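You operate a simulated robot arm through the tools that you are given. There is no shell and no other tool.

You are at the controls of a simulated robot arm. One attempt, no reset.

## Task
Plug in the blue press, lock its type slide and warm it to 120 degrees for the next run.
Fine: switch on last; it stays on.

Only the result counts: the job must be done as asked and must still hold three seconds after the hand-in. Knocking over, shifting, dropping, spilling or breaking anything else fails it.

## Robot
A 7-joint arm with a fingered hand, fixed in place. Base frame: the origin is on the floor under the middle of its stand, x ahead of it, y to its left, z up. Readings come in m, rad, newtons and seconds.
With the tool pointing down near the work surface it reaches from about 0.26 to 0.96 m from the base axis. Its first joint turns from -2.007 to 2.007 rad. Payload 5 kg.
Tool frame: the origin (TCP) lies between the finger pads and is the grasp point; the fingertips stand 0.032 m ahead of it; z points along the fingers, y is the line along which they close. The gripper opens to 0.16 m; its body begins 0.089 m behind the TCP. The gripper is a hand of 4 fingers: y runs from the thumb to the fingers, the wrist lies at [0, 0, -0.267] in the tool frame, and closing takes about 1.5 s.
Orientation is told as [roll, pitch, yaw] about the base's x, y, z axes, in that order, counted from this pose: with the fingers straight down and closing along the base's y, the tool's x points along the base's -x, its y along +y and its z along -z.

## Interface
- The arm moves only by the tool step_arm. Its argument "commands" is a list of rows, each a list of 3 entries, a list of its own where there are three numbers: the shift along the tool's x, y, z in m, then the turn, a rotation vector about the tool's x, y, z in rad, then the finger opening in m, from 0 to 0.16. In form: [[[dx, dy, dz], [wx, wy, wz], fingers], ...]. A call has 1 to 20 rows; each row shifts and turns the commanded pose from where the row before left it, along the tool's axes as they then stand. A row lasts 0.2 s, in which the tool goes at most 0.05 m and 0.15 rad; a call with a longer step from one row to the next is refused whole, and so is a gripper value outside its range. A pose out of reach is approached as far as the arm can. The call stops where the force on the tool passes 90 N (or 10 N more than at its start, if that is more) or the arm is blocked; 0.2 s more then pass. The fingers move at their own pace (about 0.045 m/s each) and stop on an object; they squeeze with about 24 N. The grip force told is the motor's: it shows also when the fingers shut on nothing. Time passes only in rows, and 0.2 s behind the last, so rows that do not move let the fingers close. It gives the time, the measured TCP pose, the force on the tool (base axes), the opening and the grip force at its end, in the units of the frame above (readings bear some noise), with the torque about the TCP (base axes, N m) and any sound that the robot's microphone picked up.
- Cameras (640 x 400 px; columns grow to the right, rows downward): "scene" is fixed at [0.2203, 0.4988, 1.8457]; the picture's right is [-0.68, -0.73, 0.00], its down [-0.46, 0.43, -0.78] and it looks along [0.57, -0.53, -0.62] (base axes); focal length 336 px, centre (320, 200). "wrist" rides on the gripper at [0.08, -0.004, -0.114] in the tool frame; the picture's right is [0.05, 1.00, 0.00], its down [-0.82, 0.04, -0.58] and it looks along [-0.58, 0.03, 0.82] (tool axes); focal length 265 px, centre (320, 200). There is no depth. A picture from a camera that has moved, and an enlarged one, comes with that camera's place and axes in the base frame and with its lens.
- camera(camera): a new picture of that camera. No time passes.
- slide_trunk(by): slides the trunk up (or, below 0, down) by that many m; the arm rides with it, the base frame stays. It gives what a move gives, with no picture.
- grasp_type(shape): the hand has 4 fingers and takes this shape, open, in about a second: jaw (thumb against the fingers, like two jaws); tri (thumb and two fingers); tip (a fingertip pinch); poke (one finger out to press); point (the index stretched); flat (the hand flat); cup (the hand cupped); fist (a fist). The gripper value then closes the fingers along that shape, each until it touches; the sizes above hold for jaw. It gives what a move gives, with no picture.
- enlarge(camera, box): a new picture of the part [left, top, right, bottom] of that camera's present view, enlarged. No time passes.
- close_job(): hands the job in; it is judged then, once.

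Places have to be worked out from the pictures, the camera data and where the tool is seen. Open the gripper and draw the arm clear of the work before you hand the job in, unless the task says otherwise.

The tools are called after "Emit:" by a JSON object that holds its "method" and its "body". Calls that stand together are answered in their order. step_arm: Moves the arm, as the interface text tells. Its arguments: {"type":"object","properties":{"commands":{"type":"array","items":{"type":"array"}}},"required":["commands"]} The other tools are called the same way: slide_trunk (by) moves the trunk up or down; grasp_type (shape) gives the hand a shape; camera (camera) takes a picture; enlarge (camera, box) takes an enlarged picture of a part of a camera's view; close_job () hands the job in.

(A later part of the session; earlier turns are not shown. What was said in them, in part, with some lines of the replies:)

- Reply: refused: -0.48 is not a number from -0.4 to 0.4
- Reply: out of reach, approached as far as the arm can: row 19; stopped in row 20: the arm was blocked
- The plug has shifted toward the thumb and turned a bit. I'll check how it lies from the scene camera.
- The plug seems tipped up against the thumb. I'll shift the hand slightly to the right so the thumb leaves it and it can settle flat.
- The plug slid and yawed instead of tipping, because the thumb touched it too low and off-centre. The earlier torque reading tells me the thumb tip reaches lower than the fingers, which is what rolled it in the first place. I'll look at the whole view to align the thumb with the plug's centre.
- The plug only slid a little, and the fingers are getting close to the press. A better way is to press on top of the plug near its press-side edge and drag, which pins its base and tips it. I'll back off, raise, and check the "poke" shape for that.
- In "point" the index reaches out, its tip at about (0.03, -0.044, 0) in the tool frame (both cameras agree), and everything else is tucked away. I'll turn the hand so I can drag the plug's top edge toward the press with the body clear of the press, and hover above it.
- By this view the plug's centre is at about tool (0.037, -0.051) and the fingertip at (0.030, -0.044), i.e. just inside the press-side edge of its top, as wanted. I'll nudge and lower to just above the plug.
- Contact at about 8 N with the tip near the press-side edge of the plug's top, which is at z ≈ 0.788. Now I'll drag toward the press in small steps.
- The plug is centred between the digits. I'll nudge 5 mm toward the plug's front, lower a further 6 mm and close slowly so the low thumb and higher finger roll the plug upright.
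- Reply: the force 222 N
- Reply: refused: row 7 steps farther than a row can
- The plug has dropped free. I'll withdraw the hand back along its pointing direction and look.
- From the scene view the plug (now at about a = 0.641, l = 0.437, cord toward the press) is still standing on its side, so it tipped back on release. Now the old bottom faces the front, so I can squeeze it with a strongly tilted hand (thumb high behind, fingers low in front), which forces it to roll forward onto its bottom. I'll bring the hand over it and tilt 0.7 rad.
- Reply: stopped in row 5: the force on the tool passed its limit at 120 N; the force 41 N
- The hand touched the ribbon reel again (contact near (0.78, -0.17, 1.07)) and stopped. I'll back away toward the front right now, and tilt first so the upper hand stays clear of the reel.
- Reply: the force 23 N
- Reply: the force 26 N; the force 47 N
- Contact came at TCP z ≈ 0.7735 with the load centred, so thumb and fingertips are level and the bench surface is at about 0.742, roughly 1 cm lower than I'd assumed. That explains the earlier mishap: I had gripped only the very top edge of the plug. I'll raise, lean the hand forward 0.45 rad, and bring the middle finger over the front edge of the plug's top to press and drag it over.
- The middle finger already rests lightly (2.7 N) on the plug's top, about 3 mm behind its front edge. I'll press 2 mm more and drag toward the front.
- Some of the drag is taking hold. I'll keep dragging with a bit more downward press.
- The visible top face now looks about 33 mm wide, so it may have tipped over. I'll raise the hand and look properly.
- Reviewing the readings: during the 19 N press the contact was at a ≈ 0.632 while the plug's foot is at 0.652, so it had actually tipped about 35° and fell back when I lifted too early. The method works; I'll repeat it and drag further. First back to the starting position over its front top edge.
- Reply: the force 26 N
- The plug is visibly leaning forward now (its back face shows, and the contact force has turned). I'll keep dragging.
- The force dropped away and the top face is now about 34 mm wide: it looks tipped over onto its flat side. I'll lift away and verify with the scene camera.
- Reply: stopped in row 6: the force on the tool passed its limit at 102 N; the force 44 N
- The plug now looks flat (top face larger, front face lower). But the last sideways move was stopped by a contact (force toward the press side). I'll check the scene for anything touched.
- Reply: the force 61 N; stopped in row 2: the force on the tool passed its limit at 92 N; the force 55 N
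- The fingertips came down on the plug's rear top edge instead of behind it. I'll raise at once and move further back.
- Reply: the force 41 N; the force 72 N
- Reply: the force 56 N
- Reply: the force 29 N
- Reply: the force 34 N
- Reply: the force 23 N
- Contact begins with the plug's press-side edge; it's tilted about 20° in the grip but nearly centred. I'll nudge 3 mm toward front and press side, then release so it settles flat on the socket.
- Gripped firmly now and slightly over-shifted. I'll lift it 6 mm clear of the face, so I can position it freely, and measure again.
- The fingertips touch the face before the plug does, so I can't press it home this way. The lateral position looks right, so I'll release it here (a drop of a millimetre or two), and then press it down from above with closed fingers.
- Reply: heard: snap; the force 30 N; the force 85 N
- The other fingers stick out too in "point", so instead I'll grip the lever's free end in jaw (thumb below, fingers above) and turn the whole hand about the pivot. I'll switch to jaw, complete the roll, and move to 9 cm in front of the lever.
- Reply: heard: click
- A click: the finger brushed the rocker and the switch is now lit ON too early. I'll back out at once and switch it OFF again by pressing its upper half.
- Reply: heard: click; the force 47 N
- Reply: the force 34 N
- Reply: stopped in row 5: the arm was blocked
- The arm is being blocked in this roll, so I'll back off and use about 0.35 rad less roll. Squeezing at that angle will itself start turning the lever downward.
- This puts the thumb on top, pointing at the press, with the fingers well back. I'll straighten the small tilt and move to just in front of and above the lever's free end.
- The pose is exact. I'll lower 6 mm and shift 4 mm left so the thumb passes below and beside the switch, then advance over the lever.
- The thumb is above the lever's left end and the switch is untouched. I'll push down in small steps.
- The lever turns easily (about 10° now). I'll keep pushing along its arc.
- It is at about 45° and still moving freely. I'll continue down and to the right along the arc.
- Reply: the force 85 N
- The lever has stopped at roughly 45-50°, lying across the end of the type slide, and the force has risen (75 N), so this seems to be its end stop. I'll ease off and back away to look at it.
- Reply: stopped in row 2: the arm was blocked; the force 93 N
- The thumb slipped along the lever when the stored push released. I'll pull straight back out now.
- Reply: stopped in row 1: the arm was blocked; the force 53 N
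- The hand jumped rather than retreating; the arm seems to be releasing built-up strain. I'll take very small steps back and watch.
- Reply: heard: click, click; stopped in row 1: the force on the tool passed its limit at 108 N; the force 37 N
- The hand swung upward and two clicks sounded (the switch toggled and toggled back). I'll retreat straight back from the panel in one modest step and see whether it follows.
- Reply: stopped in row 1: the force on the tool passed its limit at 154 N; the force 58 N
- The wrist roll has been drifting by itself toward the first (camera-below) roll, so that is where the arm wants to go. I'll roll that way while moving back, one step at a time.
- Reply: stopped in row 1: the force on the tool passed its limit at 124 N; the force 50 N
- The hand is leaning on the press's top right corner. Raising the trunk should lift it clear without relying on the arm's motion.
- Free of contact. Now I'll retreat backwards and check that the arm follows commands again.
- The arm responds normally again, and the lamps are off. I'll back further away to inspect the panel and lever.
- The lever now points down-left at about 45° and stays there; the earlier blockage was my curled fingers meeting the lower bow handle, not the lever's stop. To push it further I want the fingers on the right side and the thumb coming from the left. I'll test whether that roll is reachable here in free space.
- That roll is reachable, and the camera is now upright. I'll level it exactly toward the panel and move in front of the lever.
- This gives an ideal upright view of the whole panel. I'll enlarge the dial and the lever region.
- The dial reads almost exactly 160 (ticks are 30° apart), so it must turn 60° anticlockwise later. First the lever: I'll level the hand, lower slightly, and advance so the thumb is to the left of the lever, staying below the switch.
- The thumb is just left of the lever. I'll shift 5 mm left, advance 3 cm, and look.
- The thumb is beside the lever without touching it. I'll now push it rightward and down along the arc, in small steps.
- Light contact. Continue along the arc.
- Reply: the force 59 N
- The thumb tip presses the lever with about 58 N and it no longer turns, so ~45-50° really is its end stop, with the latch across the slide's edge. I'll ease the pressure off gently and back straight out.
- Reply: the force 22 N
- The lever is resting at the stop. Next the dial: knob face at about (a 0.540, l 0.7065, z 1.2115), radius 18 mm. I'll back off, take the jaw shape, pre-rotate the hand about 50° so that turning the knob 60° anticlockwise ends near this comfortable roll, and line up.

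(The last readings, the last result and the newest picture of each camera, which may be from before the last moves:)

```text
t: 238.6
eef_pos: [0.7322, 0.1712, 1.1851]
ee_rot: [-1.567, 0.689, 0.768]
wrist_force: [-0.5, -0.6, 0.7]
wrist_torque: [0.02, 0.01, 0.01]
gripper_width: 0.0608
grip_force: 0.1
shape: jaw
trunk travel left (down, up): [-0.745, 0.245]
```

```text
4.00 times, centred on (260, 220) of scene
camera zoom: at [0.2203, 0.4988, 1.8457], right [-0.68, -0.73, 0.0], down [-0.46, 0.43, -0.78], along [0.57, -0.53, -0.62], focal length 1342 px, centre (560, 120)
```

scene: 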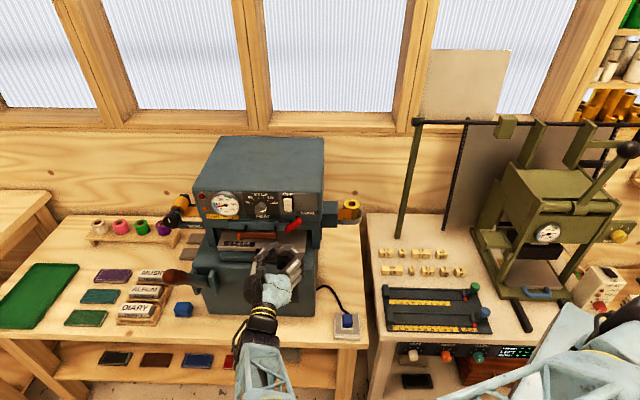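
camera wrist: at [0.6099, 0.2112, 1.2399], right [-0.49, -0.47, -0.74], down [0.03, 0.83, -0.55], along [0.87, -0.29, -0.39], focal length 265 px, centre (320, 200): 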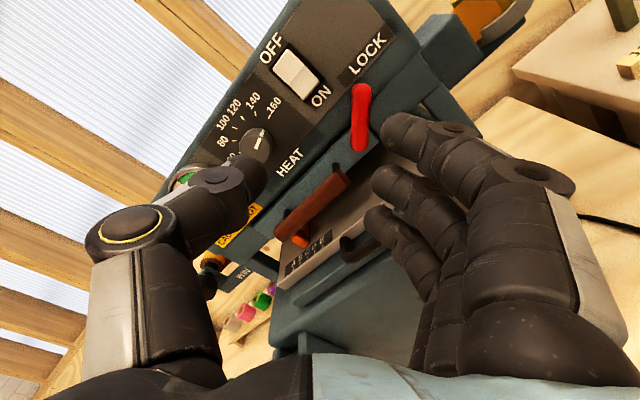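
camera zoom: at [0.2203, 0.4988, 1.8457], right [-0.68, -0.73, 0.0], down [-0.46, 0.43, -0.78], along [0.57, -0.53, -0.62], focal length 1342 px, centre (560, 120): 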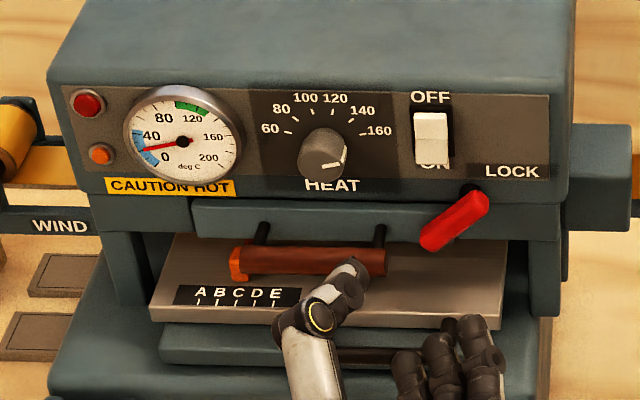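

I'll line the hand up with the knob's axis, about 5 cm short of it.

Emit:
{"method": "step_arm", "body": {"commands": [[[-0.0146, -0.032, 0.02], [0, 0, 0], 0.06], [[-0.0145, -0.0319, 0.02], [0, 0, 0], 0.06], [[0, 0, 0.013], [0, 0, 0], 0.06], [[0, 0, 0], [0, 0, 0], 0.06]]}}

Emit:
{"method": "camera", "body": {"camera": "wrist"}}

Emit:
{"method": "enlarge", "body": {"camera": "wrist", "box": [240, 80, 420, 230]}}

```text
t: 239.6
eef_pos: [0.8162, 0.1769, 1.2167]
ee_rot: [-1.568, 0.692, 0.768]
wrist_force: [-0.2, 0.2, -0.4]
wrist_torque: [0.02, -0.01, -0.01]
gripper_width: 0.0606
grip_force: 0.1
shape: jaw
trunk travel left (down, up): [-0.745, 0.245]
```

```text
taken
camera wrist: at [0.6939, 0.2171, 1.2724], right [-0.49, -0.47, -0.74], down [0.03, 0.83, -0.55], along [0.87, -0.29, -0.39], focal length 265 px, centre (320, 200)
```

wrist: 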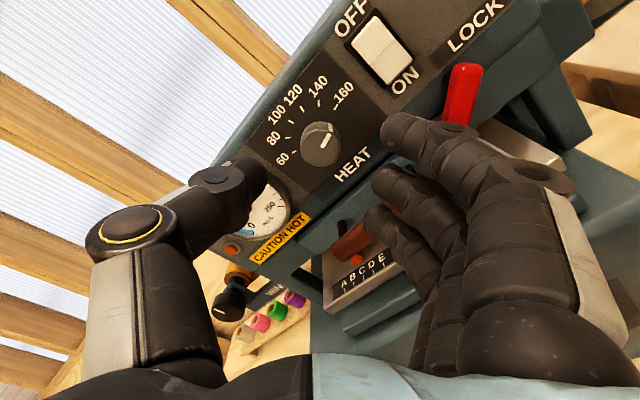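

```text
2.67 times, centred on (330, 155) of wrist
camera zoom: at [0.6939, 0.2171, 1.2724], right [-0.49, -0.47, -0.74], down [0.03, 0.83, -0.55], along [0.87, -0.29, -0.39], focal length 708 px, centre (293, 320)
```

zoom: 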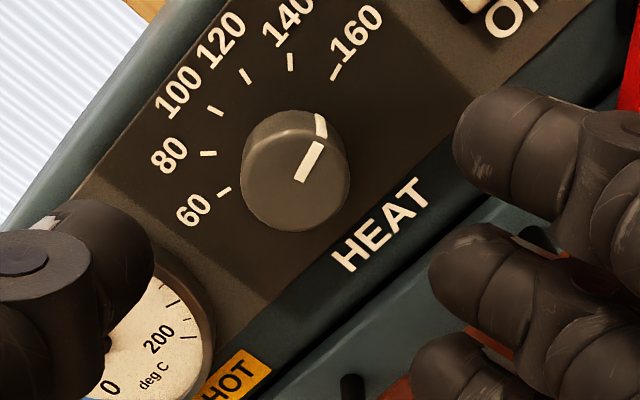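

The knob is centred between thumb and middle finger to within a few millimetres. I'll correct that and advance around the knob.

Emit:
{"method": "step_arm", "body": {"commands": [[[-0.005, 0.002, 0.03], [0, 0, 0], 0.06], [[0, 0, 0.03], [0, 0, 0], 0.06], [[0, 0, 0.015], [0, 0, 0], 0.06], [[0, 0, 0], [0, 0, 0], 0.06]]}}

Emit:
{"method": "camera", "body": {"camera": "wrist"}}

Emit:
{"method": "enlarge", "body": {"camera": "scene", "box": [220, 180, 330, 260]}}

```text
t: 240.6
eef_pos: [0.8694, 0.1244, 1.2125]
ee_rot: [-1.567, 0.691, 0.769]
wrist_force: [-0.4, -0.1, -1.1]
wrist_torque: [0.01, -0.02, 0.01]
gripper_width: 0.0601
grip_force: 0.1
shape: jaw
trunk travel left (down, up): [-0.745, 0.245]
```

```text
taken
camera wrist: at [0.7459, 0.1652, 1.2666], right [-0.49, -0.47, -0.74], down [0.03, 0.83, -0.55], along [0.87, -0.29, -0.39], focal length 265 px, centre (320, 200)
```

wrist: 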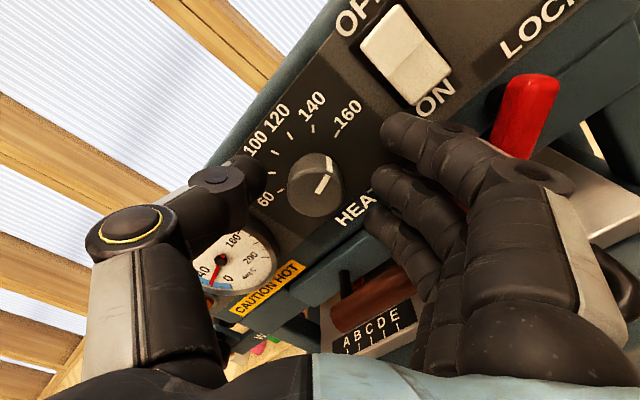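

```text
5.00 times, centred on (275, 220) of scene
camera zoom: at [0.2203, 0.4988, 1.8457], right [-0.68, -0.73, 0.0], down [-0.46, 0.43, -0.78], along [0.57, -0.53, -0.62], focal length 1678 px, centre (545, 100)
```

zoom: 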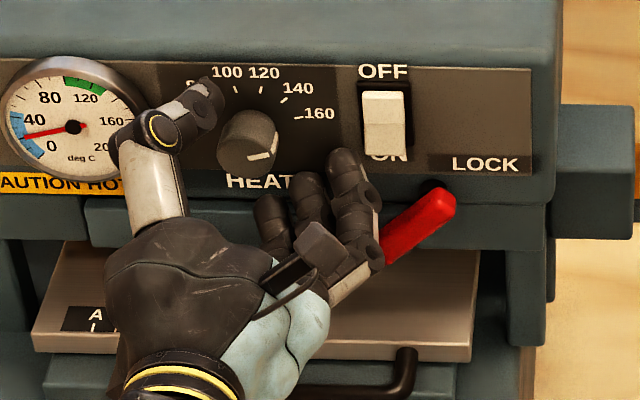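

The knob sits squarely between thumb and fingers. I'll close on it.

Emit:
{"method": "step_arm", "body": {"commands": [[[0, 0, 0], [0, 0, 0], 0.05], [[0, 0, 0], [0, 0, 0], 0.042], [[0, 0, 0], [0, 0, 0], 0.036], [[0, 0, 0], [0, 0, 0], 0.031], [[0, 0, 0], [0, 0, 0], 0.028], [[0, 0, 0], [0, 0, 0], 0.028]]}}

Emit:
{"method": "camera", "body": {"camera": "wrist"}}

Emit:
{"method": "enlarge", "body": {"camera": "scene", "box": [220, 180, 330, 260]}}

```text
t: 241.9
eef_pos: [0.8687, 0.1255, 1.2114]
ee_rot: [-1.568, 0.691, 0.768]
wrist_force: [0.9, 2.3, 1.5]
wrist_torque: [-0.02, -0.03, 0.07]
gripper_width: 0.0298
grip_force: 0.0
shape: jaw
trunk travel left (down, up): [-0.745, 0.245]
```

```text
taken
camera wrist: at [0.7458, 0.1655, 1.2668], right [-0.49, -0.47, -0.74], down [0.03, 0.83, -0.55], along [0.87, -0.29, -0.39], focal length 265 px, centre (320, 200)
```

wrist: 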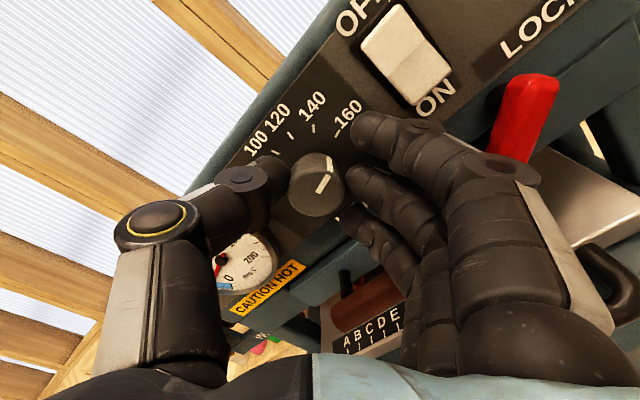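

```text
5.00 times, centred on (275, 220) of scene
camera zoom: at [0.2203, 0.4988, 1.8457], right [-0.68, -0.73, 0.0], down [-0.46, 0.43, -0.78], along [0.57, -0.53, -0.62], focal length 1678 px, centre (545, 100)
```

zoom: 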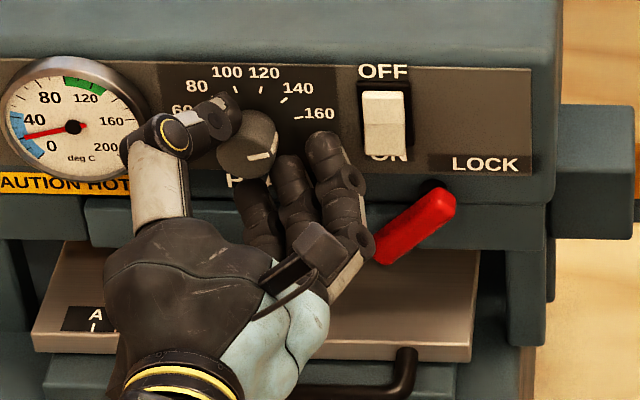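

Emit:
{"method": "step_arm", "body": {"commands": [[[0, 0, 0], [0, 0, 0], 0.024], [[0, 0, 0], [0, 0, 0], 0.02], [[0, 0, 0], [0, 0, 0], 0.018], [[0, 0, 0], [0, 0, 0], 0.018]]}}

Emit:
{"method": "enlarge", "body": {"camera": "wrist", "box": [230, 80, 430, 240]}}

```text
t: 242.9
eef_pos: [0.8691, 0.126, 1.2118]
ee_rot: [-1.568, 0.694, 0.77]
wrist_force: [3.3, 1.9, 3.3]
wrist_torque: [-0.03, -0.05, 0.04]
gripper_width: 0.014
grip_force: 15.1
shape: jaw
trunk travel left (down, up): [-0.745, 0.245]
```

```text
2.50 times, centred on (330, 160) of wrist
camera zoom: at [0.7462, 0.1652, 1.2669], right [-0.49, -0.47, -0.74], down [0.03, 0.83, -0.55], along [0.87, -0.29, -0.39], focal length 664 px, centre (295, 300)
```

zoom: 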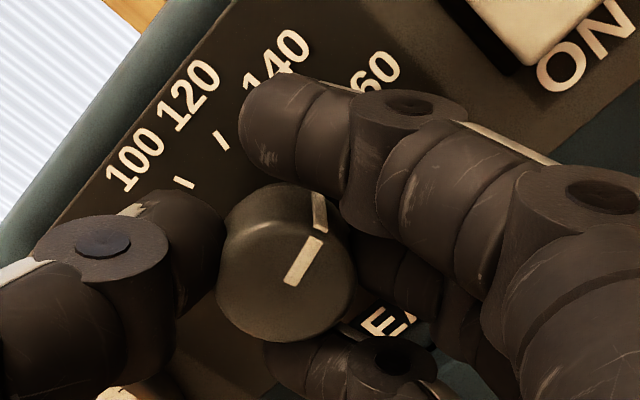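

Gripped. Now I'll rotate the hand anticlockwise (as seen from the front) in steps, and watch the pointer.

Emit:
{"method": "step_arm", "body": {"commands": [[[0, 0, 0], [0, 0, 0], 0.01], [[0, 0, 0], [0, 0, 0], 0.01], [[0, 0, 0], [0, 0, -0.12], 0.01], [[0, 0, 0], [0, 0, -0.12], 0.01], [[0, 0, 0], [0, 0, -0.12], 0.01], [[0, 0, 0], [0, 0, -0.12], 0.01]]}}

Emit:
{"method": "enlarge", "body": {"camera": "wrist", "box": [230, 60, 430, 240]}}

Emit:
{"method": "enlarge", "body": {"camera": "scene", "box": [220, 180, 330, 260]}}

```text
t: 244.3
eef_pos: [0.8699, 0.1264, 1.213]
ee_rot: [-1.57, 1.173, 0.767]
wrist_force: [11.6, 6.4, 22.6]
wrist_torque: [-0.3, -0.42, 0.27]
gripper_width: 0.0132
grip_force: 24.2
shape: jaw
trunk travel left (down, up): [-0.745, 0.245]
```

```text
2.22 times, centred on (330, 150) of wrist
camera zoom: at [0.7691, 0.1883, 1.2888], right [-0.68, -0.65, -0.34], down [-0.2, 0.61, -0.77], along [0.71, -0.45, -0.54], focal length 590 px, centre (298, 311)
```

zoom: 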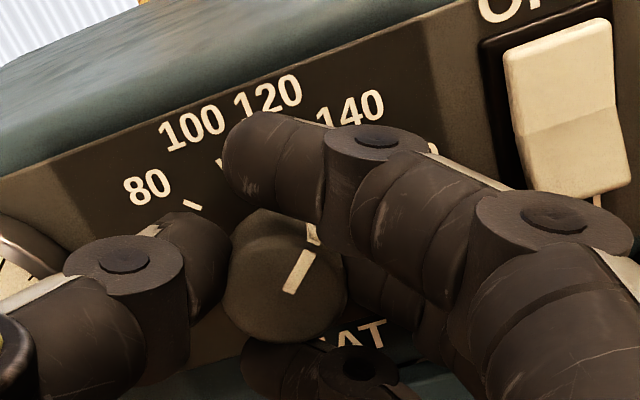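

```text
5.00 times, centred on (275, 220) of scene
camera zoom: at [0.2203, 0.4988, 1.8457], right [-0.68, -0.73, 0.0], down [-0.46, 0.43, -0.78], along [0.57, -0.53, -0.62], focal length 1678 px, centre (545, 100)
```

zoom: 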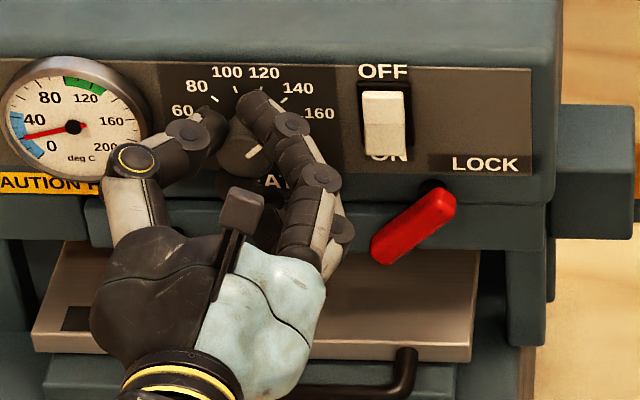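

The knob follows the hand: the pointer has turned about 27°. Continue.

Emit:
{"method": "step_arm", "body": {"commands": [[[0, 0, 0], [0, 0, -0.12], 0.01], [[0, 0, 0], [0, 0, -0.12], 0.01], [[0, 0, 0], [0, 0, -0.12], 0.01]]}}

Emit:
{"method": "enlarge", "body": {"camera": "wrist", "box": [230, 60, 430, 240]}}

Emit:
{"method": "enlarge", "body": {"camera": "scene", "box": [230, 185, 300, 235]}}

```text
t: 245.2
eef_pos: [0.8683, 0.1276, 1.2103]
ee_rot: [-1.453, 1.537, 0.885]
wrist_force: [14.2, 13.8, 9.8]
wrist_torque: [-0.11, -0.17, 0.39]
gripper_width: 0.0134
grip_force: 24.1
shape: jaw
trunk travel left (down, up): [-0.745, 0.245]
```

```text
2.22 times, centred on (330, 150) of wrist
camera zoom: at [0.7899, 0.2089, 1.2906], right [-0.72, -0.69, 0.02], down [-0.41, 0.41, -0.81], along [0.56, -0.59, -0.58], focal length 590 px, centre (298, 311)
```

zoom: 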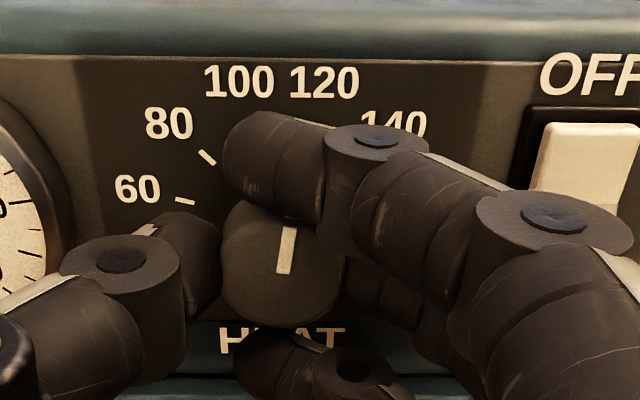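

```text
8.00 times, centred on (265, 210) of scene
camera zoom: at [0.2203, 0.4988, 1.8457], right [-0.68, -0.73, 0.0], down [-0.46, 0.43, -0.78], along [0.57, -0.53, -0.62], focal length 2684 px, centre (760, 120)
```

zoom: 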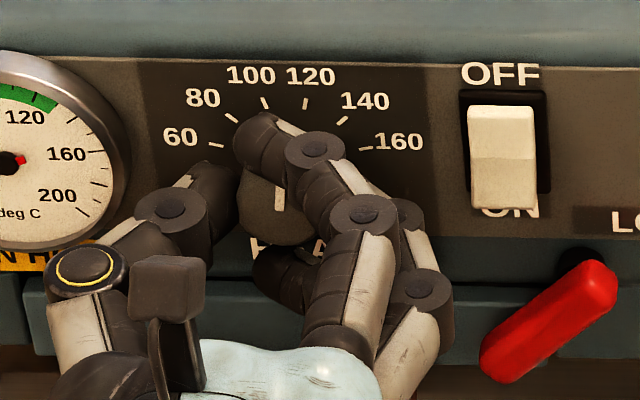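

The pointer is now at roughly 8-10° right of vertical; the 120 mark is at about 16°, so I've gone slightly too far (≈115). I'll turn back clockwise a little.

Emit:
{"method": "step_arm", "body": {"commands": [[[0, 0, 0], [0, 0, 0.05], 0.01], [[0, 0, 0], [0, 0, 0.05], 0.01], [[0, 0, 0], [0, 0, 0], 0.01]]}}

Emit:
{"method": "enlarge", "body": {"camera": "wrist", "box": [260, 100, 360, 200]}}

Emit:
{"method": "enlarge", "body": {"camera": "scene", "box": [240, 190, 290, 230]}}

```text
t: 245.9
eef_pos: [0.8706, 0.1266, 1.2088]
ee_rot: [-1.551, 1.434, 0.786]
wrist_force: [8.6, 18.3, 4.0]
wrist_torque: [-0.06, -0.05, 0.46]
gripper_width: 0.0135
grip_force: 23.5
shape: jaw
trunk travel left (down, up): [-0.745, 0.245]
```

```text
4.00 times, centred on (310, 150) of wrist
camera zoom: at [0.7844, 0.2031, 1.2901], right [-0.72, -0.69, -0.08], down [-0.35, 0.47, -0.81], along [0.6, -0.55, -0.58], focal length 1062 px, centre (360, 400)
```

zoom: 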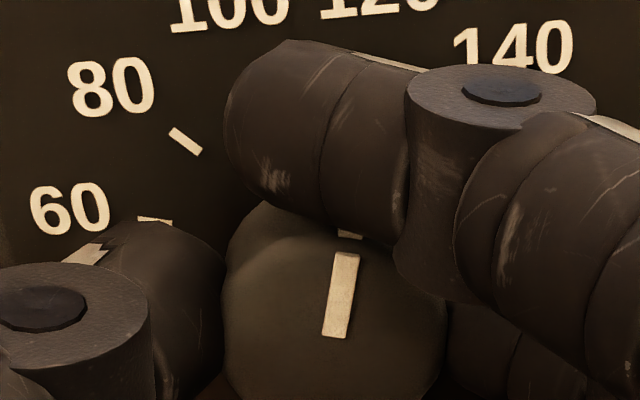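

```text
10.00 times, centred on (265, 210) of scene
camera zoom: at [0.2203, 0.4988, 1.8457], right [-0.68, -0.73, 0.0], down [-0.46, 0.43, -0.78], along [0.57, -0.53, -0.62], focal length 3355 px, centre (870, 100)
```

zoom: 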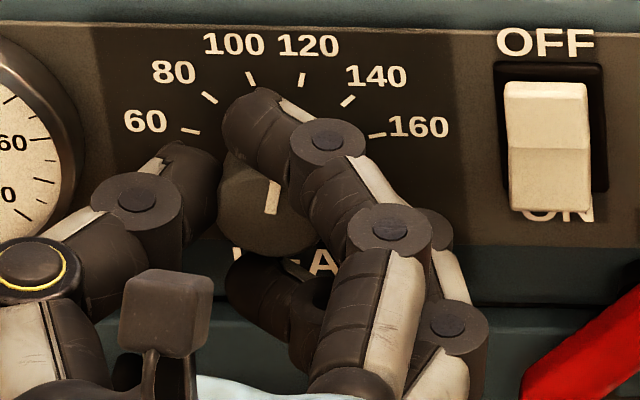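

The two views give about 12-18° for the pointer against 15-16° for the 120 mark, so it should be very near. I'll release the knob and back off for an unobstructed reading.

Emit:
{"method": "step_arm", "body": {"commands": [[[0, 0, 0], [0, 0, 0], 0.03], [[0, 0, 0], [0, 0, 0], 0.05], [[0, 0, 0], [0, 0, 0], 0.06], [[0, 0, 0], [0, 0, 0], 0.06], [[0, 0, -0.03], [0, 0, 0], 0.06], [[0, 0, -0.04], [0, 0, 0], 0.06], [[-0.03, 0, -0.04], [0, 0, 0], 0.06]]}}

Emit:
{"method": "camera", "body": {"camera": "wrist"}}

Emit:
{"method": "enlarge", "body": {"camera": "scene", "box": [240, 190, 290, 230]}}

```text
t: 247.6
eef_pos: [0.7946, 0.2077, 1.1798]
ee_rot: [-1.561, 1.435, 0.776]
wrist_force: [-0.4, -0.3, 0.4]
wrist_torque: [0.02, -0.03, -0.01]
gripper_width: 0.0592
grip_force: 0.1
shape: jaw
trunk travel left (down, up): [-0.745, 0.245]
```

```text
taken
camera wrist: at [0.7097, 0.284, 1.2605], right [-0.72, -0.69, -0.09], down [-0.35, 0.47, -0.81], along [0.6, -0.55, -0.58], focal length 265 px, centre (320, 200)
```

wrist: 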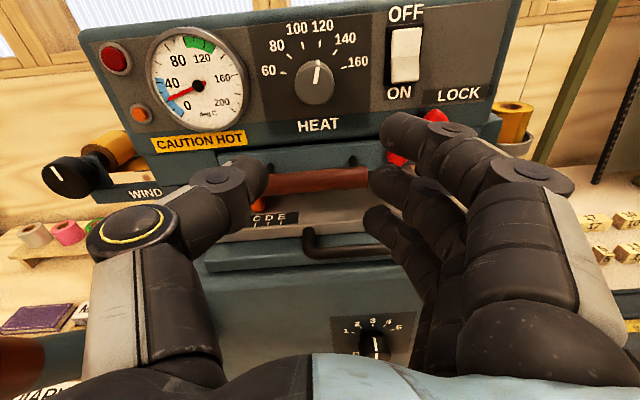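

```text
10.00 times, centred on (265, 210) of scene
camera zoom: at [0.2203, 0.4988, 1.8457], right [-0.68, -0.73, 0.0], down [-0.46, 0.43, -0.78], along [0.57, -0.53, -0.62], focal length 3355 px, centre (870, 100)
```

zoom: 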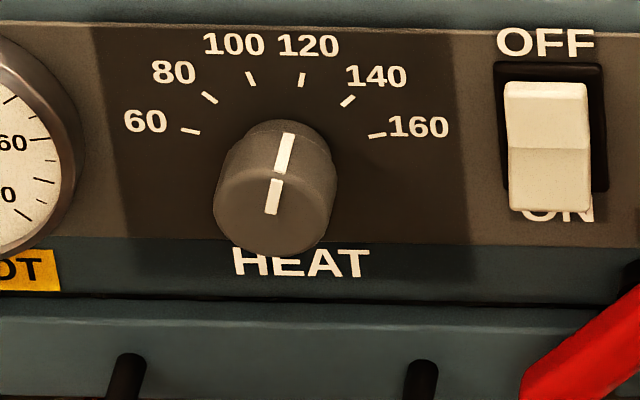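

The pointer is clearly visible now; the scene view gives about 15.4°, right at the 120 mark. I'll confirm with the wrist camera.

Emit:
{"method": "enlarge", "body": {"camera": "wrist", "box": [255, 10, 375, 120]}}

Emit:
{"method": "enlarge", "body": {"camera": "wrist", "box": [370, 50, 490, 180]}}

```text
3.64 times, centred on (315, 65) of wrist
camera zoom: at [0.7097, 0.284, 1.2605], right [-0.72, -0.69, -0.09], down [-0.35, 0.47, -0.81], along [0.6, -0.55, -0.58], focal length 965 px, centre (338, 691)
```

zoom: 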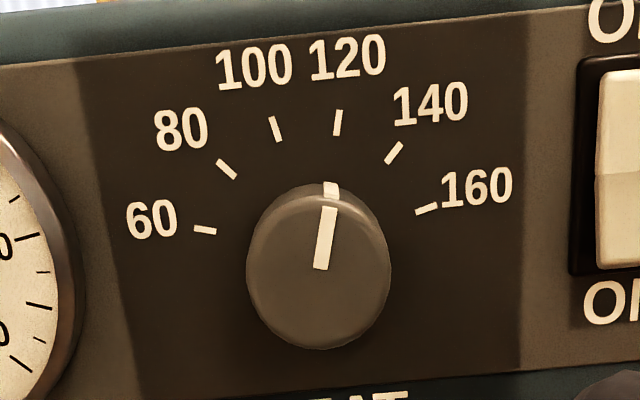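

```text
3.08 times, centred on (430, 115) of wrist
camera zoom: at [0.7097, 0.284, 1.2605], right [-0.72, -0.69, -0.09], down [-0.35, 0.47, -0.81], along [0.6, -0.55, -0.58], focal length 817 px, centre (-18, 462)
```

zoom: 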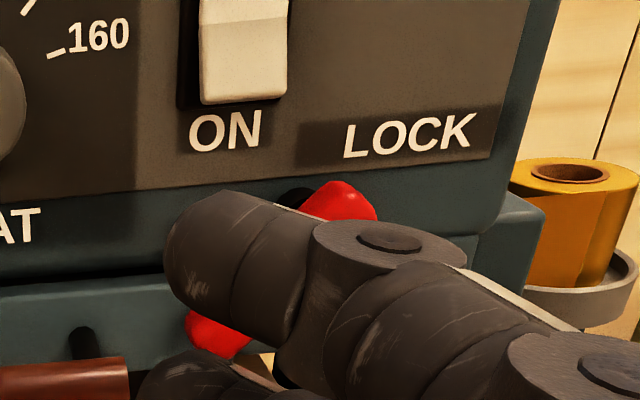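

By the tick positions in this view the pointer is at about 15.8°, i.e. 120 degrees. Now the last step is the switch: I'll take the poke shape (thumb out) and line the thumb up with the lower (ON) half of the rocker.

Emit:
{"method": "grasp_type", "body": {"shape": "poke"}}

Emit:
{"method": "step_arm", "body": {"commands": [[[0.015, 0.0234, 0.01], [0, 0, 0], 0.16], [[0.015, 0.0234, 0.01], [0, 0, 0], 0.16], [[0.015, 0.0235, 0.01], [0, 0, 0], 0.16], [[0, 0, 0], [0, 0, 0], 0.16]]}}

Emit:
{"method": "camera", "body": {"camera": "wrist"}}

Emit:
{"method": "enlarge", "body": {"camera": "scene", "box": [230, 180, 330, 260]}}

```text
t: 248.4
eef_pos: [0.7955, 0.207, 1.1801]
ee_rot: [-1.551, 1.432, 0.784]
wrist_force: [-0.6, 0.1, 0.4]
wrist_torque: [-0.04, -0.04, 0.01]
gripper_width: 0.0002
grip_force: 0.1
shape: poke
trunk travel left (down, up): [-0.745, 0.245]
```

```text
t: 249.4
eef_pos: [0.7601, 0.1326, 1.2152]
ee_rot: [-1.555, 1.431, 0.782]
wrist_force: [-0.1, 0.4, -0.4]
wrist_torque: [0.01, -0.03, 0.03]
gripper_width: 0.0
grip_force: 0.2
shape: poke
trunk travel left (down, up): [-0.745, 0.245]
```

```text
taken
camera wrist: at [0.6747, 0.2092, 1.2959], right [-0.72, -0.69, -0.09], down [-0.35, 0.47, -0.81], along [0.6, -0.55, -0.58], focal length 265 px, centre (320, 200)
```

wrist: 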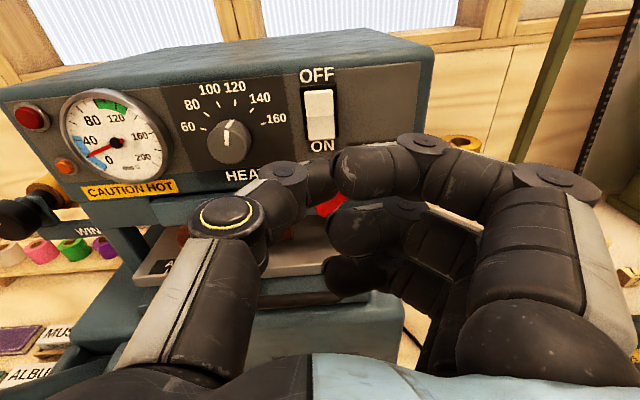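

```text
5.00 times, centred on (280, 220) of scene
camera zoom: at [0.2203, 0.4988, 1.8457], right [-0.68, -0.73, 0.0], down [-0.46, 0.43, -0.78], along [0.57, -0.53, -0.62], focal length 1678 px, centre (520, 100)
```

zoom: 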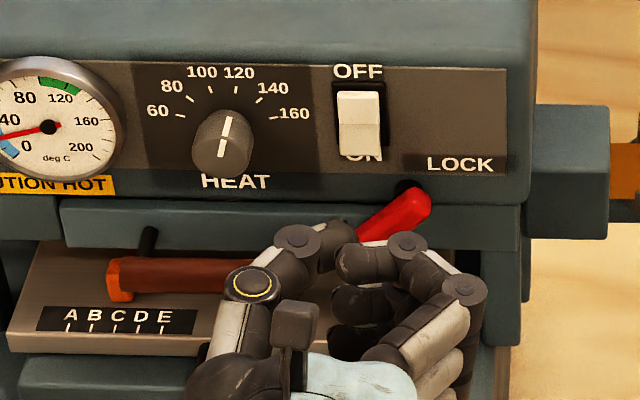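

The lower half of the rocker projects at tool (-0.002, 0.000), nearly in line with the thumb. I'll shift 4 mm and advance, pressing in small steps until it clicks.

Emit:
{"method": "step_arm", "body": {"commands": [[[0, -0.004, 0.03], [0, 0, 0], 0.16], [[0, 0, 0.03], [0, 0, 0], 0.16], [[0, 0, 0.008], [0, 0, 0], 0.16]]}}

Emit:
{"method": "step_arm", "body": {"commands": [[[0, 0, 0.005], [0, 0, 0], 0.16], [[0, 0, 0.005], [0, 0, 0], 0.16]]}}

Emit:
{"method": "camera", "body": {"camera": "wrist"}}

Emit:
{"method": "enlarge", "body": {"camera": "scene", "box": [190, 170, 330, 250]}}

```text
t: 250.2
eef_pos: [0.8129, 0.0851, 1.2149]
ee_rot: [-1.554, 1.433, 0.785]
wrist_force: [0.3, -0.4, -1.1]
wrist_torque: [0.03, -0.01, 0.03]
gripper_width: 0.0
grip_force: 0.1
shape: poke
trunk travel left (down, up): [-0.745, 0.245]
```

```text
t: 250.8
eef_pos: [0.8197, 0.079, 1.2156]
ee_rot: [-1.549, 1.433, 0.789]
wrist_force: [-2.3, 3.0, -2.0]
wrist_torque: [0.03, 0.01, 0.02]
gripper_width: 0.0002
grip_force: 0.1
shape: poke
trunk travel left (down, up): [-0.745, 0.245]
heard: click
```

```text
taken
camera wrist: at [0.7348, 0.1562, 1.2974], right [-0.72, -0.69, -0.09], down [-0.35, 0.47, -0.81], along [0.6, -0.55, -0.58], focal length 265 px, centre (320, 200)
```

wrist: 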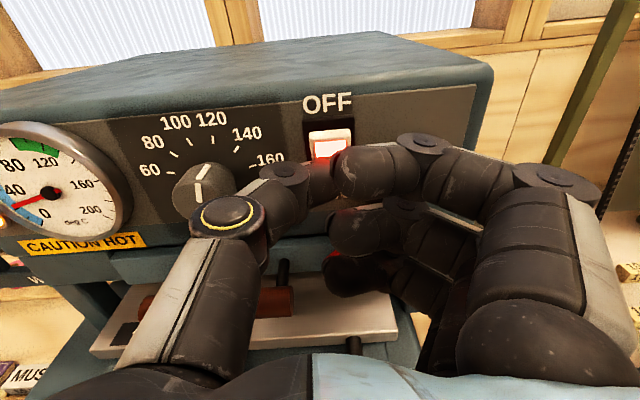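

```text
4.57 times, centred on (260, 210) of scene
camera zoom: at [0.2203, 0.4988, 1.8457], right [-0.68, -0.73, 0.0], down [-0.46, 0.43, -0.78], along [0.57, -0.53, -0.62], focal length 1534 px, centre (594, 154)
```

zoom: 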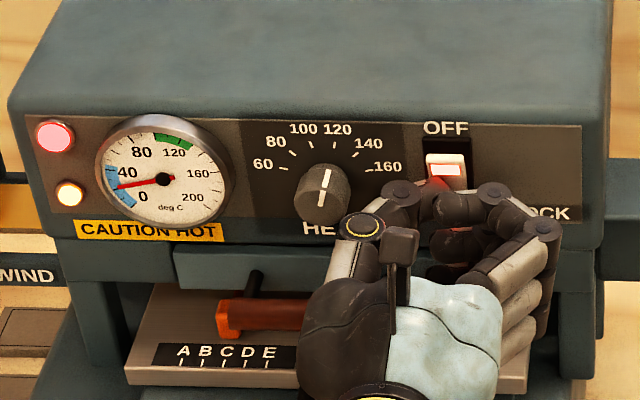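

Click: the switch is lit and both lamps are on. I'll retreat straight back.

Emit:
{"method": "step_arm", "body": {"commands": [[[0, 0, -0.02], [0, 0, 0], 0.16], [[0, 0, -0.035], [0, 0, 0], 0.16], [[0, 0, -0.04], [0, 0, 0], 0.16], [[0, 0, -0.045], [0, 0, 0], 0.16]]}}

Emit:
{"method": "enlarge", "body": {"camera": "scene", "box": [190, 170, 330, 270]}}

Emit:
{"method": "camera", "body": {"camera": "wrist"}}

```text
t: 251.8
eef_pos: [0.7214, 0.1804, 1.2151]
ee_rot: [-1.557, 1.434, 0.781]
wrist_force: [-0.4, 0.0, -0.7]
wrist_torque: [0.01, -0.01, -0.05]
gripper_width: 0.0
grip_force: 0.0
shape: poke
trunk travel left (down, up): [-0.745, 0.245]
```

```text
4.00 times, centred on (260, 220) of scene
camera zoom: at [0.2203, 0.4988, 1.8457], right [-0.68, -0.73, 0.0], down [-0.46, 0.43, -0.78], along [0.57, -0.53, -0.62], focal length 1342 px, centre (560, 120)
```

zoom: 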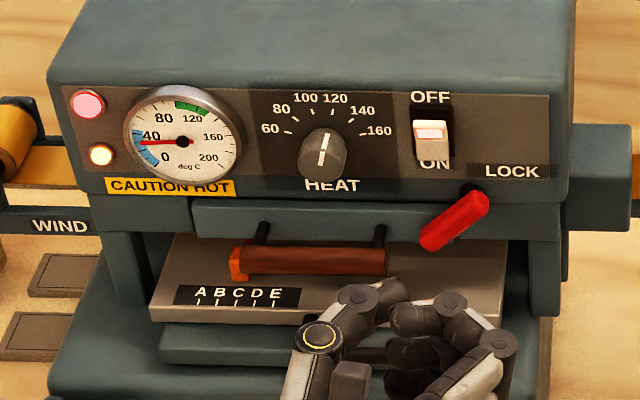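

```text
taken
camera wrist: at [0.6364, 0.2569, 1.2969], right [-0.72, -0.69, -0.09], down [-0.35, 0.47, -0.81], along [0.6, -0.55, -0.58], focal length 265 px, centre (320, 200)
```

wrist: 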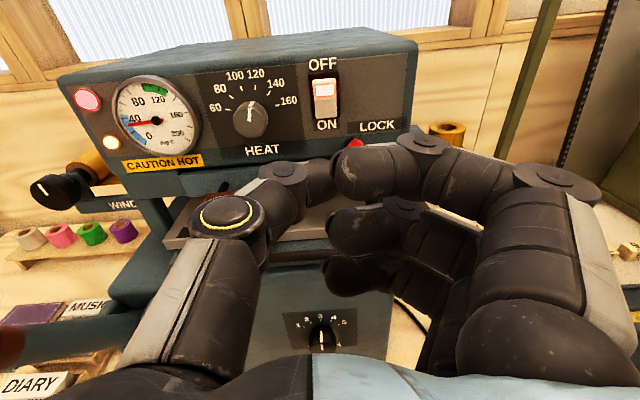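

It's heating. While it warms, I'll move up and back to get a clear look at the lever.

Emit:
{"method": "step_arm", "body": {"commands": [[[0.04, 0, -0.02], [0, 0, 0], 0.16], [[0.04, -0.02, -0.02], [0, 0, 0], 0.16], [[0.03, -0.03, 0], [0, 0, 0], 0.16]]}}

Emit:
{"method": "camera", "body": {"camera": "wrist"}}

Emit:
{"method": "enlarge", "body": {"camera": "wrist", "box": [230, 60, 430, 240]}}

Emit:
{"method": "enlarge", "body": {"camera": "scene", "box": [270, 195, 330, 240]}}

```text
t: 252.7
eef_pos: [0.7172, 0.2306, 1.3327]
ee_rot: [-1.55, 1.433, 0.788]
wrist_force: [0.6, -0.4, -0.7]
wrist_torque: [-0.04, 0.0, 0.0]
gripper_width: 0.0002
grip_force: 0.0
shape: poke
trunk travel left (down, up): [-0.745, 0.245]
```

```text
taken
camera wrist: at [0.6324, 0.308, 1.4136], right [-0.72, -0.69, -0.09], down [-0.35, 0.47, -0.81], along [0.6, -0.55, -0.58], focal length 265 px, centre (320, 200)
```

wrist: 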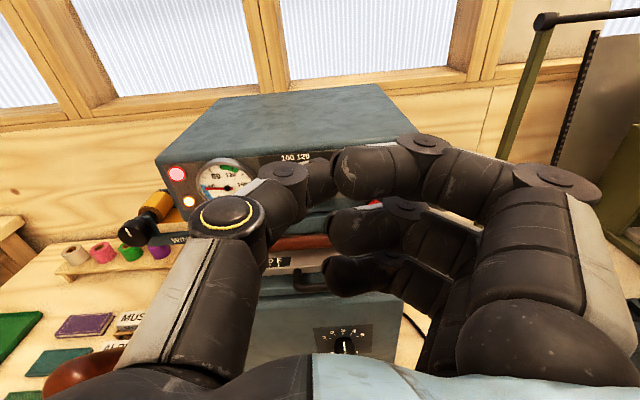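

```text
2.22 times, centred on (330, 150) of wrist
camera zoom: at [0.6324, 0.308, 1.4136], right [-0.72, -0.69, -0.09], down [-0.35, 0.47, -0.81], along [0.6, -0.55, -0.58], focal length 590 px, centre (298, 311)
```

zoom: 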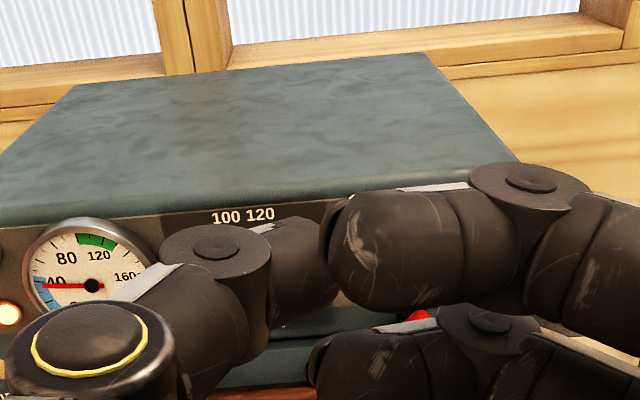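

```text
8.89 times, centred on (300, 218) of scene
camera zoom: at [0.2203, 0.4988, 1.8457], right [-0.68, -0.73, 0.0], down [-0.46, 0.43, -0.78], along [0.57, -0.53, -0.62], focal length 2982 px, centre (498, 44)
```

zoom: 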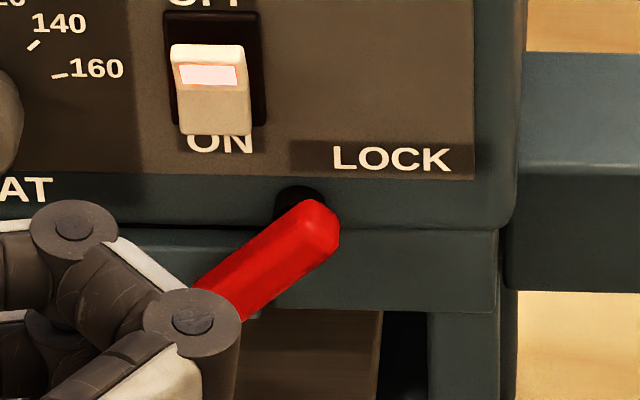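

The lever sits firmly at its stop. I'll draw the arm well clear, open the hand, and wait for the press to warm to 120.

Emit:
{"method": "step_arm", "body": {"commands": [[[0.02, 0, -0.04], [0, 0, 0], 0.16], [[0, 0, -0.04], [0, 0, 0], 0.16], [[0, 0, -0.04], [0, 0, 0], 0.16], [[0, 0.04, 0], [0, 0, 0], 0.16], [[0, 0.04, 0], [0, 0, 0], 0.16], [[0, 0.04, 0], [0, 0, 0], 0.16], [[0, 0.04, 0], [0, 0, 0], 0.16]]}}

Emit:
{"method": "grasp_type", "body": {"shape": "jaw"}}

Emit:
{"method": "camera", "body": {"camera": "scene"}}

Emit:
{"method": "enlarge", "body": {"camera": "scene", "box": [190, 170, 330, 270]}}

```text
t: 254.2
eef_pos: [0.5183, 0.2062, 1.3289]
ee_rot: [-1.553, 1.432, 0.784]
wrist_force: [-0.4, -0.7, 0.3]
wrist_torque: [0.01, 0.01, 0.03]
gripper_width: 0.0003
grip_force: 0.0
shape: poke
trunk travel left (down, up): [-0.745, 0.245]
```

```text
t: 255.2
eef_pos: [0.5197, 0.2076, 1.3278]
ee_rot: [-1.555, 1.432, 0.784]
wrist_force: [0.7, -0.1, 0.1]
wrist_torque: [0.0, 0.02, 0.01]
gripper_width: 0.1598
grip_force: 0.2
shape: jaw
trunk travel left (down, up): [-0.745, 0.245]
```

```text
taken
```

scene: 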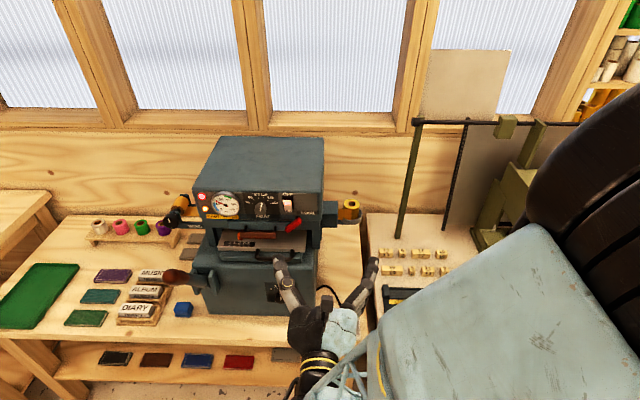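

```text
4.00 times, centred on (260, 220) of scene
camera zoom: at [0.2203, 0.4988, 1.8457], right [-0.68, -0.73, 0.0], down [-0.46, 0.43, -0.78], along [0.57, -0.53, -0.62], focal length 1342 px, centre (560, 120)
```

zoom: 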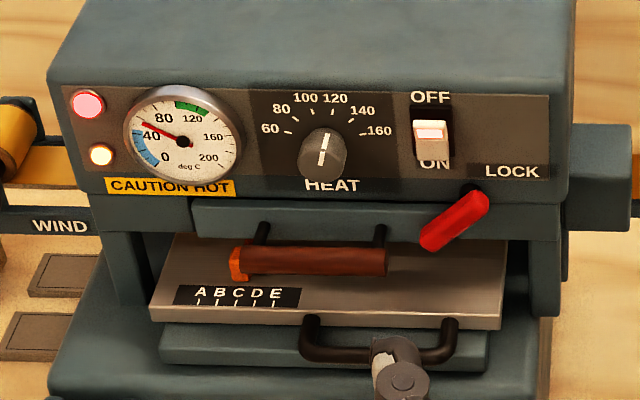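

The gauge is at about 55 and climbing. I'll wait with the arm still.

Emit:
{"method": "step_arm", "body": {"commands": [[[0, 0, 0], [0, 0, 0], 0.16], [[0, 0, 0], [0, 0, 0], 0.16], [[0, 0, 0], [0, 0, 0], 0.16], [[0, 0, 0], [0, 0, 0], 0.16], [[0, 0, 0], [0, 0, 0], 0.16], [[0, 0, 0], [0, 0, 0], 0.16], [[0, 0, 0], [0, 0, 0], 0.16], [[0, 0, 0], [0, 0, 0], 0.16], [[0, 0, 0], [0, 0, 0], 0.16], [[0, 0, 0], [0, 0, 0], 0.16], [[0, 0, 0], [0, 0, 0], 0.16], [[0, 0, 0], [0, 0, 0], 0.16], [[0, 0, 0], [0, 0, 0], 0.16], [[0, 0, 0], [0, 0, 0], 0.16], [[0, 0, 0], [0, 0, 0], 0.16], [[0, 0, 0], [0, 0, 0], 0.16], [[0, 0, 0], [0, 0, 0], 0.16], [[0, 0, 0], [0, 0, 0], 0.16], [[0, 0, 0], [0, 0, 0], 0.16], [[0, 0, 0], [0, 0, 0], 0.16]]}}

Emit:
{"method": "enlarge", "body": {"camera": "scene", "box": [190, 170, 330, 270]}}

Emit:
{"method": "enlarge", "body": {"camera": "scene", "box": [265, 200, 320, 245]}}

```text
t: 259.4
eef_pos: [0.5197, 0.2079, 1.3283]
ee_rot: [-1.553, 1.432, 0.783]
wrist_force: [-0.3, 0.1, 0.7]
wrist_torque: [0.0, 0.04, 0.01]
gripper_width: 0.1598
grip_force: 0.0
shape: jaw
trunk travel left (down, up): [-0.745, 0.245]
```

```text
4.00 times, centred on (260, 220) of scene
camera zoom: at [0.2203, 0.4988, 1.8457], right [-0.68, -0.73, 0.0], down [-0.46, 0.43, -0.78], along [0.57, -0.53, -0.62], focal length 1342 px, centre (560, 120)
```

zoom: 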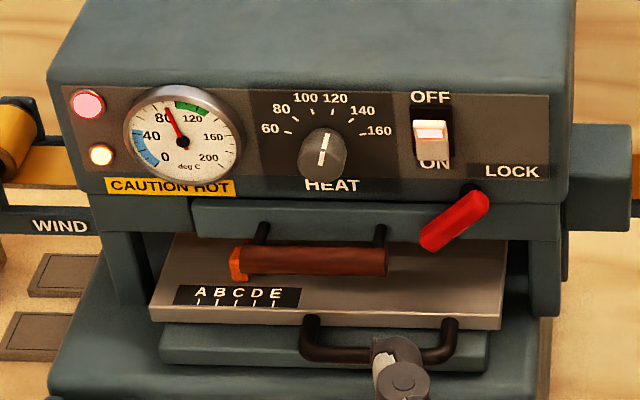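

```text
8.89 times, centred on (292, 222) of scene
camera zoom: at [0.2203, 0.4988, 1.8457], right [-0.68, -0.73, 0.0], down [-0.46, 0.43, -0.78], along [0.57, -0.53, -0.62], focal length 2982 px, centre (564, 0)
```

zoom: 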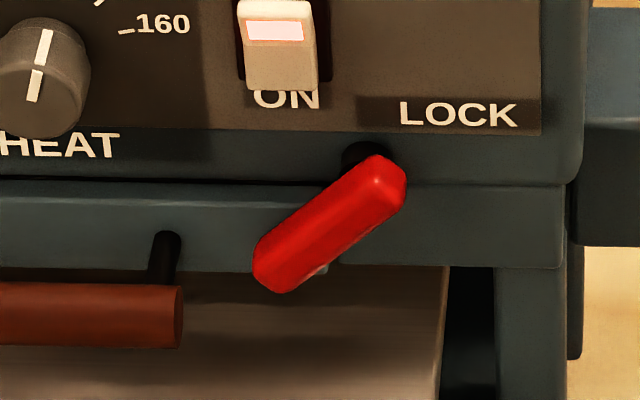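

The gauge is near 87. I notice a bit of metal behind the lever's lower end; I'll zoom in on that.

Emit:
{"method": "enlarge", "body": {"camera": "scene", "box": [282, 215, 306, 233]}}

```text
16.00 times, centred on (294, 224) of scene
camera zoom: at [0.2203, 0.4988, 1.8457], right [-0.68, -0.73, 0.0], down [-0.46, 0.43, -0.78], along [0.57, -0.53, -0.62], focal length 5368 px, centre (736, -184)
```

zoom: 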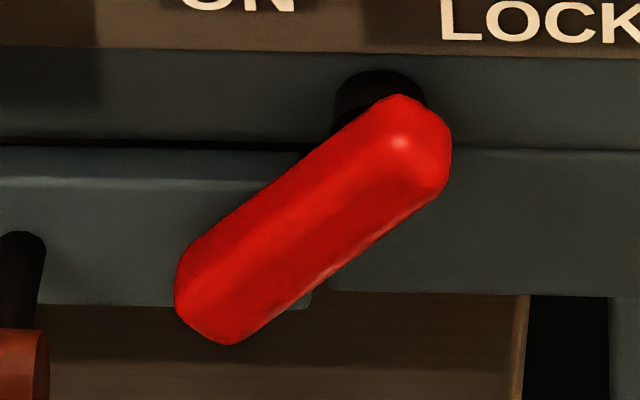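

That's just the slide's corner, with the latch lying across it, so the slide is held. I'll keep waiting for the temperature.

Emit:
{"method": "step_arm", "body": {"commands": [[[0, 0, 0], [0, 0, 0], 0.16], [[0, 0, 0], [0, 0, 0], 0.16], [[0, 0, 0], [0, 0, 0], 0.16], [[0, 0, 0], [0, 0, 0], 0.16], [[0, 0, 0], [0, 0, 0], 0.16], [[0, 0, 0], [0, 0, 0], 0.16], [[0, 0, 0], [0, 0, 0], 0.16], [[0, 0, 0], [0, 0, 0], 0.16], [[0, 0, 0], [0, 0, 0], 0.16], [[0, 0, 0], [0, 0, 0], 0.16], [[0, 0, 0], [0, 0, 0], 0.16], [[0, 0, 0], [0, 0, 0], 0.16], [[0, 0, 0], [0, 0, 0], 0.16], [[0, 0, 0], [0, 0, 0], 0.16], [[0, 0, 0], [0, 0, 0], 0.16], [[0, 0, 0], [0, 0, 0], 0.16], [[0, 0, 0], [0, 0, 0], 0.16], [[0, 0, 0], [0, 0, 0], 0.16], [[0, 0, 0], [0, 0, 0], 0.16], [[0, 0, 0], [0, 0, 0], 0.16]]}}

Emit:
{"method": "enlarge", "body": {"camera": "scene", "box": [190, 180, 270, 230]}}

```text
t: 263.6
eef_pos: [0.519, 0.2069, 1.3272]
ee_rot: [-1.552, 1.432, 0.784]
wrist_force: [-0.7, 0.2, -0.6]
wrist_torque: [0.01, 0.03, -0.01]
gripper_width: 0.1598
grip_force: 0.1
shape: jaw
trunk travel left (down, up): [-0.745, 0.245]
```

```text
8.00 times, centred on (230, 205) of scene
camera zoom: at [0.2203, 0.4988, 1.8457], right [-0.68, -0.73, 0.0], down [-0.46, 0.43, -0.78], along [0.57, -0.53, -0.62], focal length 2684 px, centre (1040, 160)
```

zoom: 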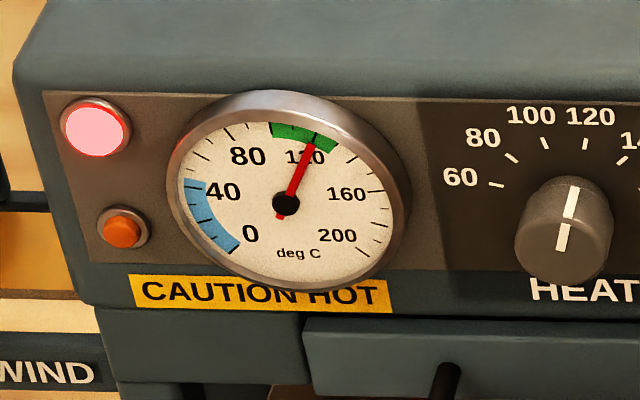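

The needle is in the green at 120 and the heater lamp has gone out at its set point. I'll draw the arm a little further aside and do a final check of everything.

Emit:
{"method": "step_arm", "body": {"commands": [[[0.01, 0.04, 0], [0, 0, 0], 0.16], [[0.01, 0.04, 0], [0, 0, 0], 0.16], [[0.01, 0.04, 0], [0, 0, 0], 0.16], [[0, 0, 0], [0, 0, 0], 0.16], [[0, 0, 0], [0, 0, 0], 0.16], [[0, 0, 0], [0, 0, 0], 0.16], [[0, 0, 0], [0, 0, 0], 0.16], [[0, 0, 0], [0, 0, 0], 0.16]]}}

Emit:
{"method": "camera", "body": {"camera": "scene"}}

Emit:
{"method": "enlarge", "body": {"camera": "scene", "box": [190, 170, 370, 340]}}

Emit:
{"method": "enlarge", "body": {"camera": "scene", "box": [190, 180, 300, 240]}}

```text
t: 265.4
eef_pos: [0.4312, 0.119, 1.3433]
ee_rot: [-1.553, 1.434, 0.783]
wrist_force: [0.2, -0.3, -0.9]
wrist_torque: [0.01, 0.03, 0.02]
gripper_width: 0.1594
grip_force: 0.0
shape: jaw
trunk travel left (down, up): [-0.745, 0.245]
```

```text
taken
```

scene: 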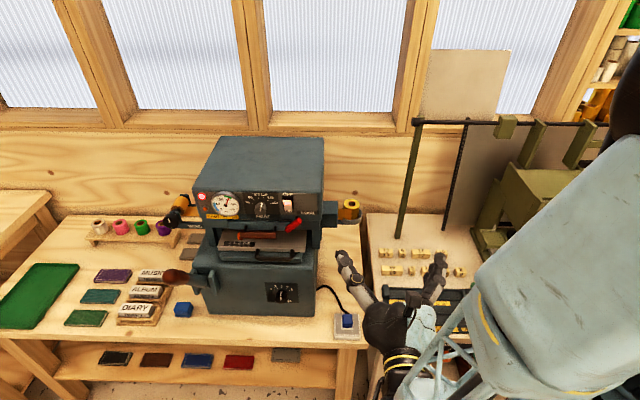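

```text
2.35 times, centred on (280, 255) of scene
camera zoom: at [0.2203, 0.4988, 1.8457], right [-0.68, -0.73, 0.0], down [-0.46, 0.43, -0.78], along [0.57, -0.53, -0.62], focal length 789 px, centre (414, 71)
```

zoom: 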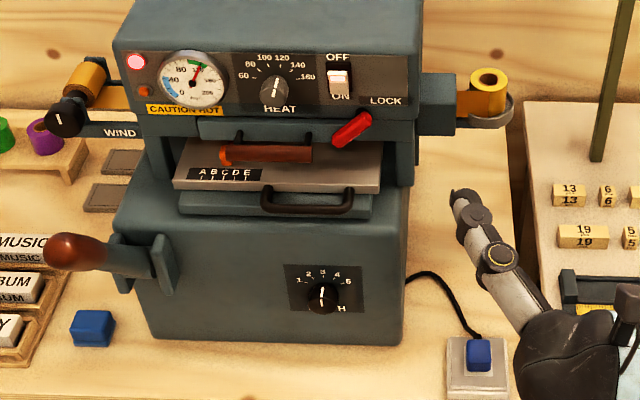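

```text
5.82 times, centred on (245, 210) of scene
camera zoom: at [0.2203, 0.4988, 1.8457], right [-0.68, -0.73, 0.0], down [-0.46, 0.43, -0.78], along [0.57, -0.53, -0.62], focal length 1952 px, centre (756, 142)
```

zoom: 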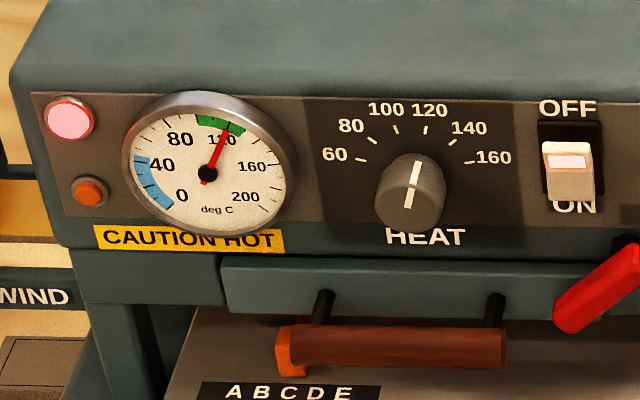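

Final check: plug seated in the socket, dial pointer on 120, gauge steady at 120 in the green, switch lit ON, latch lever at its stop across the type slide, nothing else displaced, hand open and clear. I'm handing the job in.

Emit:
{"method": "close_job", "body": {}}

```text
The job is handed in.
```

The blue press is plugged in, its type-slide lever is turned to its stop, and it is warmed to 120 degrees and switched on. I have handed the job in.

- **Plug:** it is seated in the bench socket. I heard it snap in, and the press lamps lit when the switch went on.
- **Type slide:** the red lever is turned down about 45–50°, so it lies across the end of the slide. It did not move further under about 58 N. No click or indicator confirmed the lock, so this rests on the lever being at its stop.
- **Heat:** the dial was at 160 and now points at 120. The gauge climbed into the green at 120 and the heater lamp went out there.
- **Switch:** turned on last and left on.

These things did not go cleanly:

- The switch was knocked on too early while I was working on the lever. I turned it off after the gauge had risen to about 37. It then flicked on and off once more before the final switch-on.
- The plug tipped onto its side several times before I could seat it upright.
- The hand bumped the ribbon reel a few times and leaned on the press's top front corner while I was freeing it.

In the last pictures nothing looks shifted or damaged. The arm is clear with the hand open.
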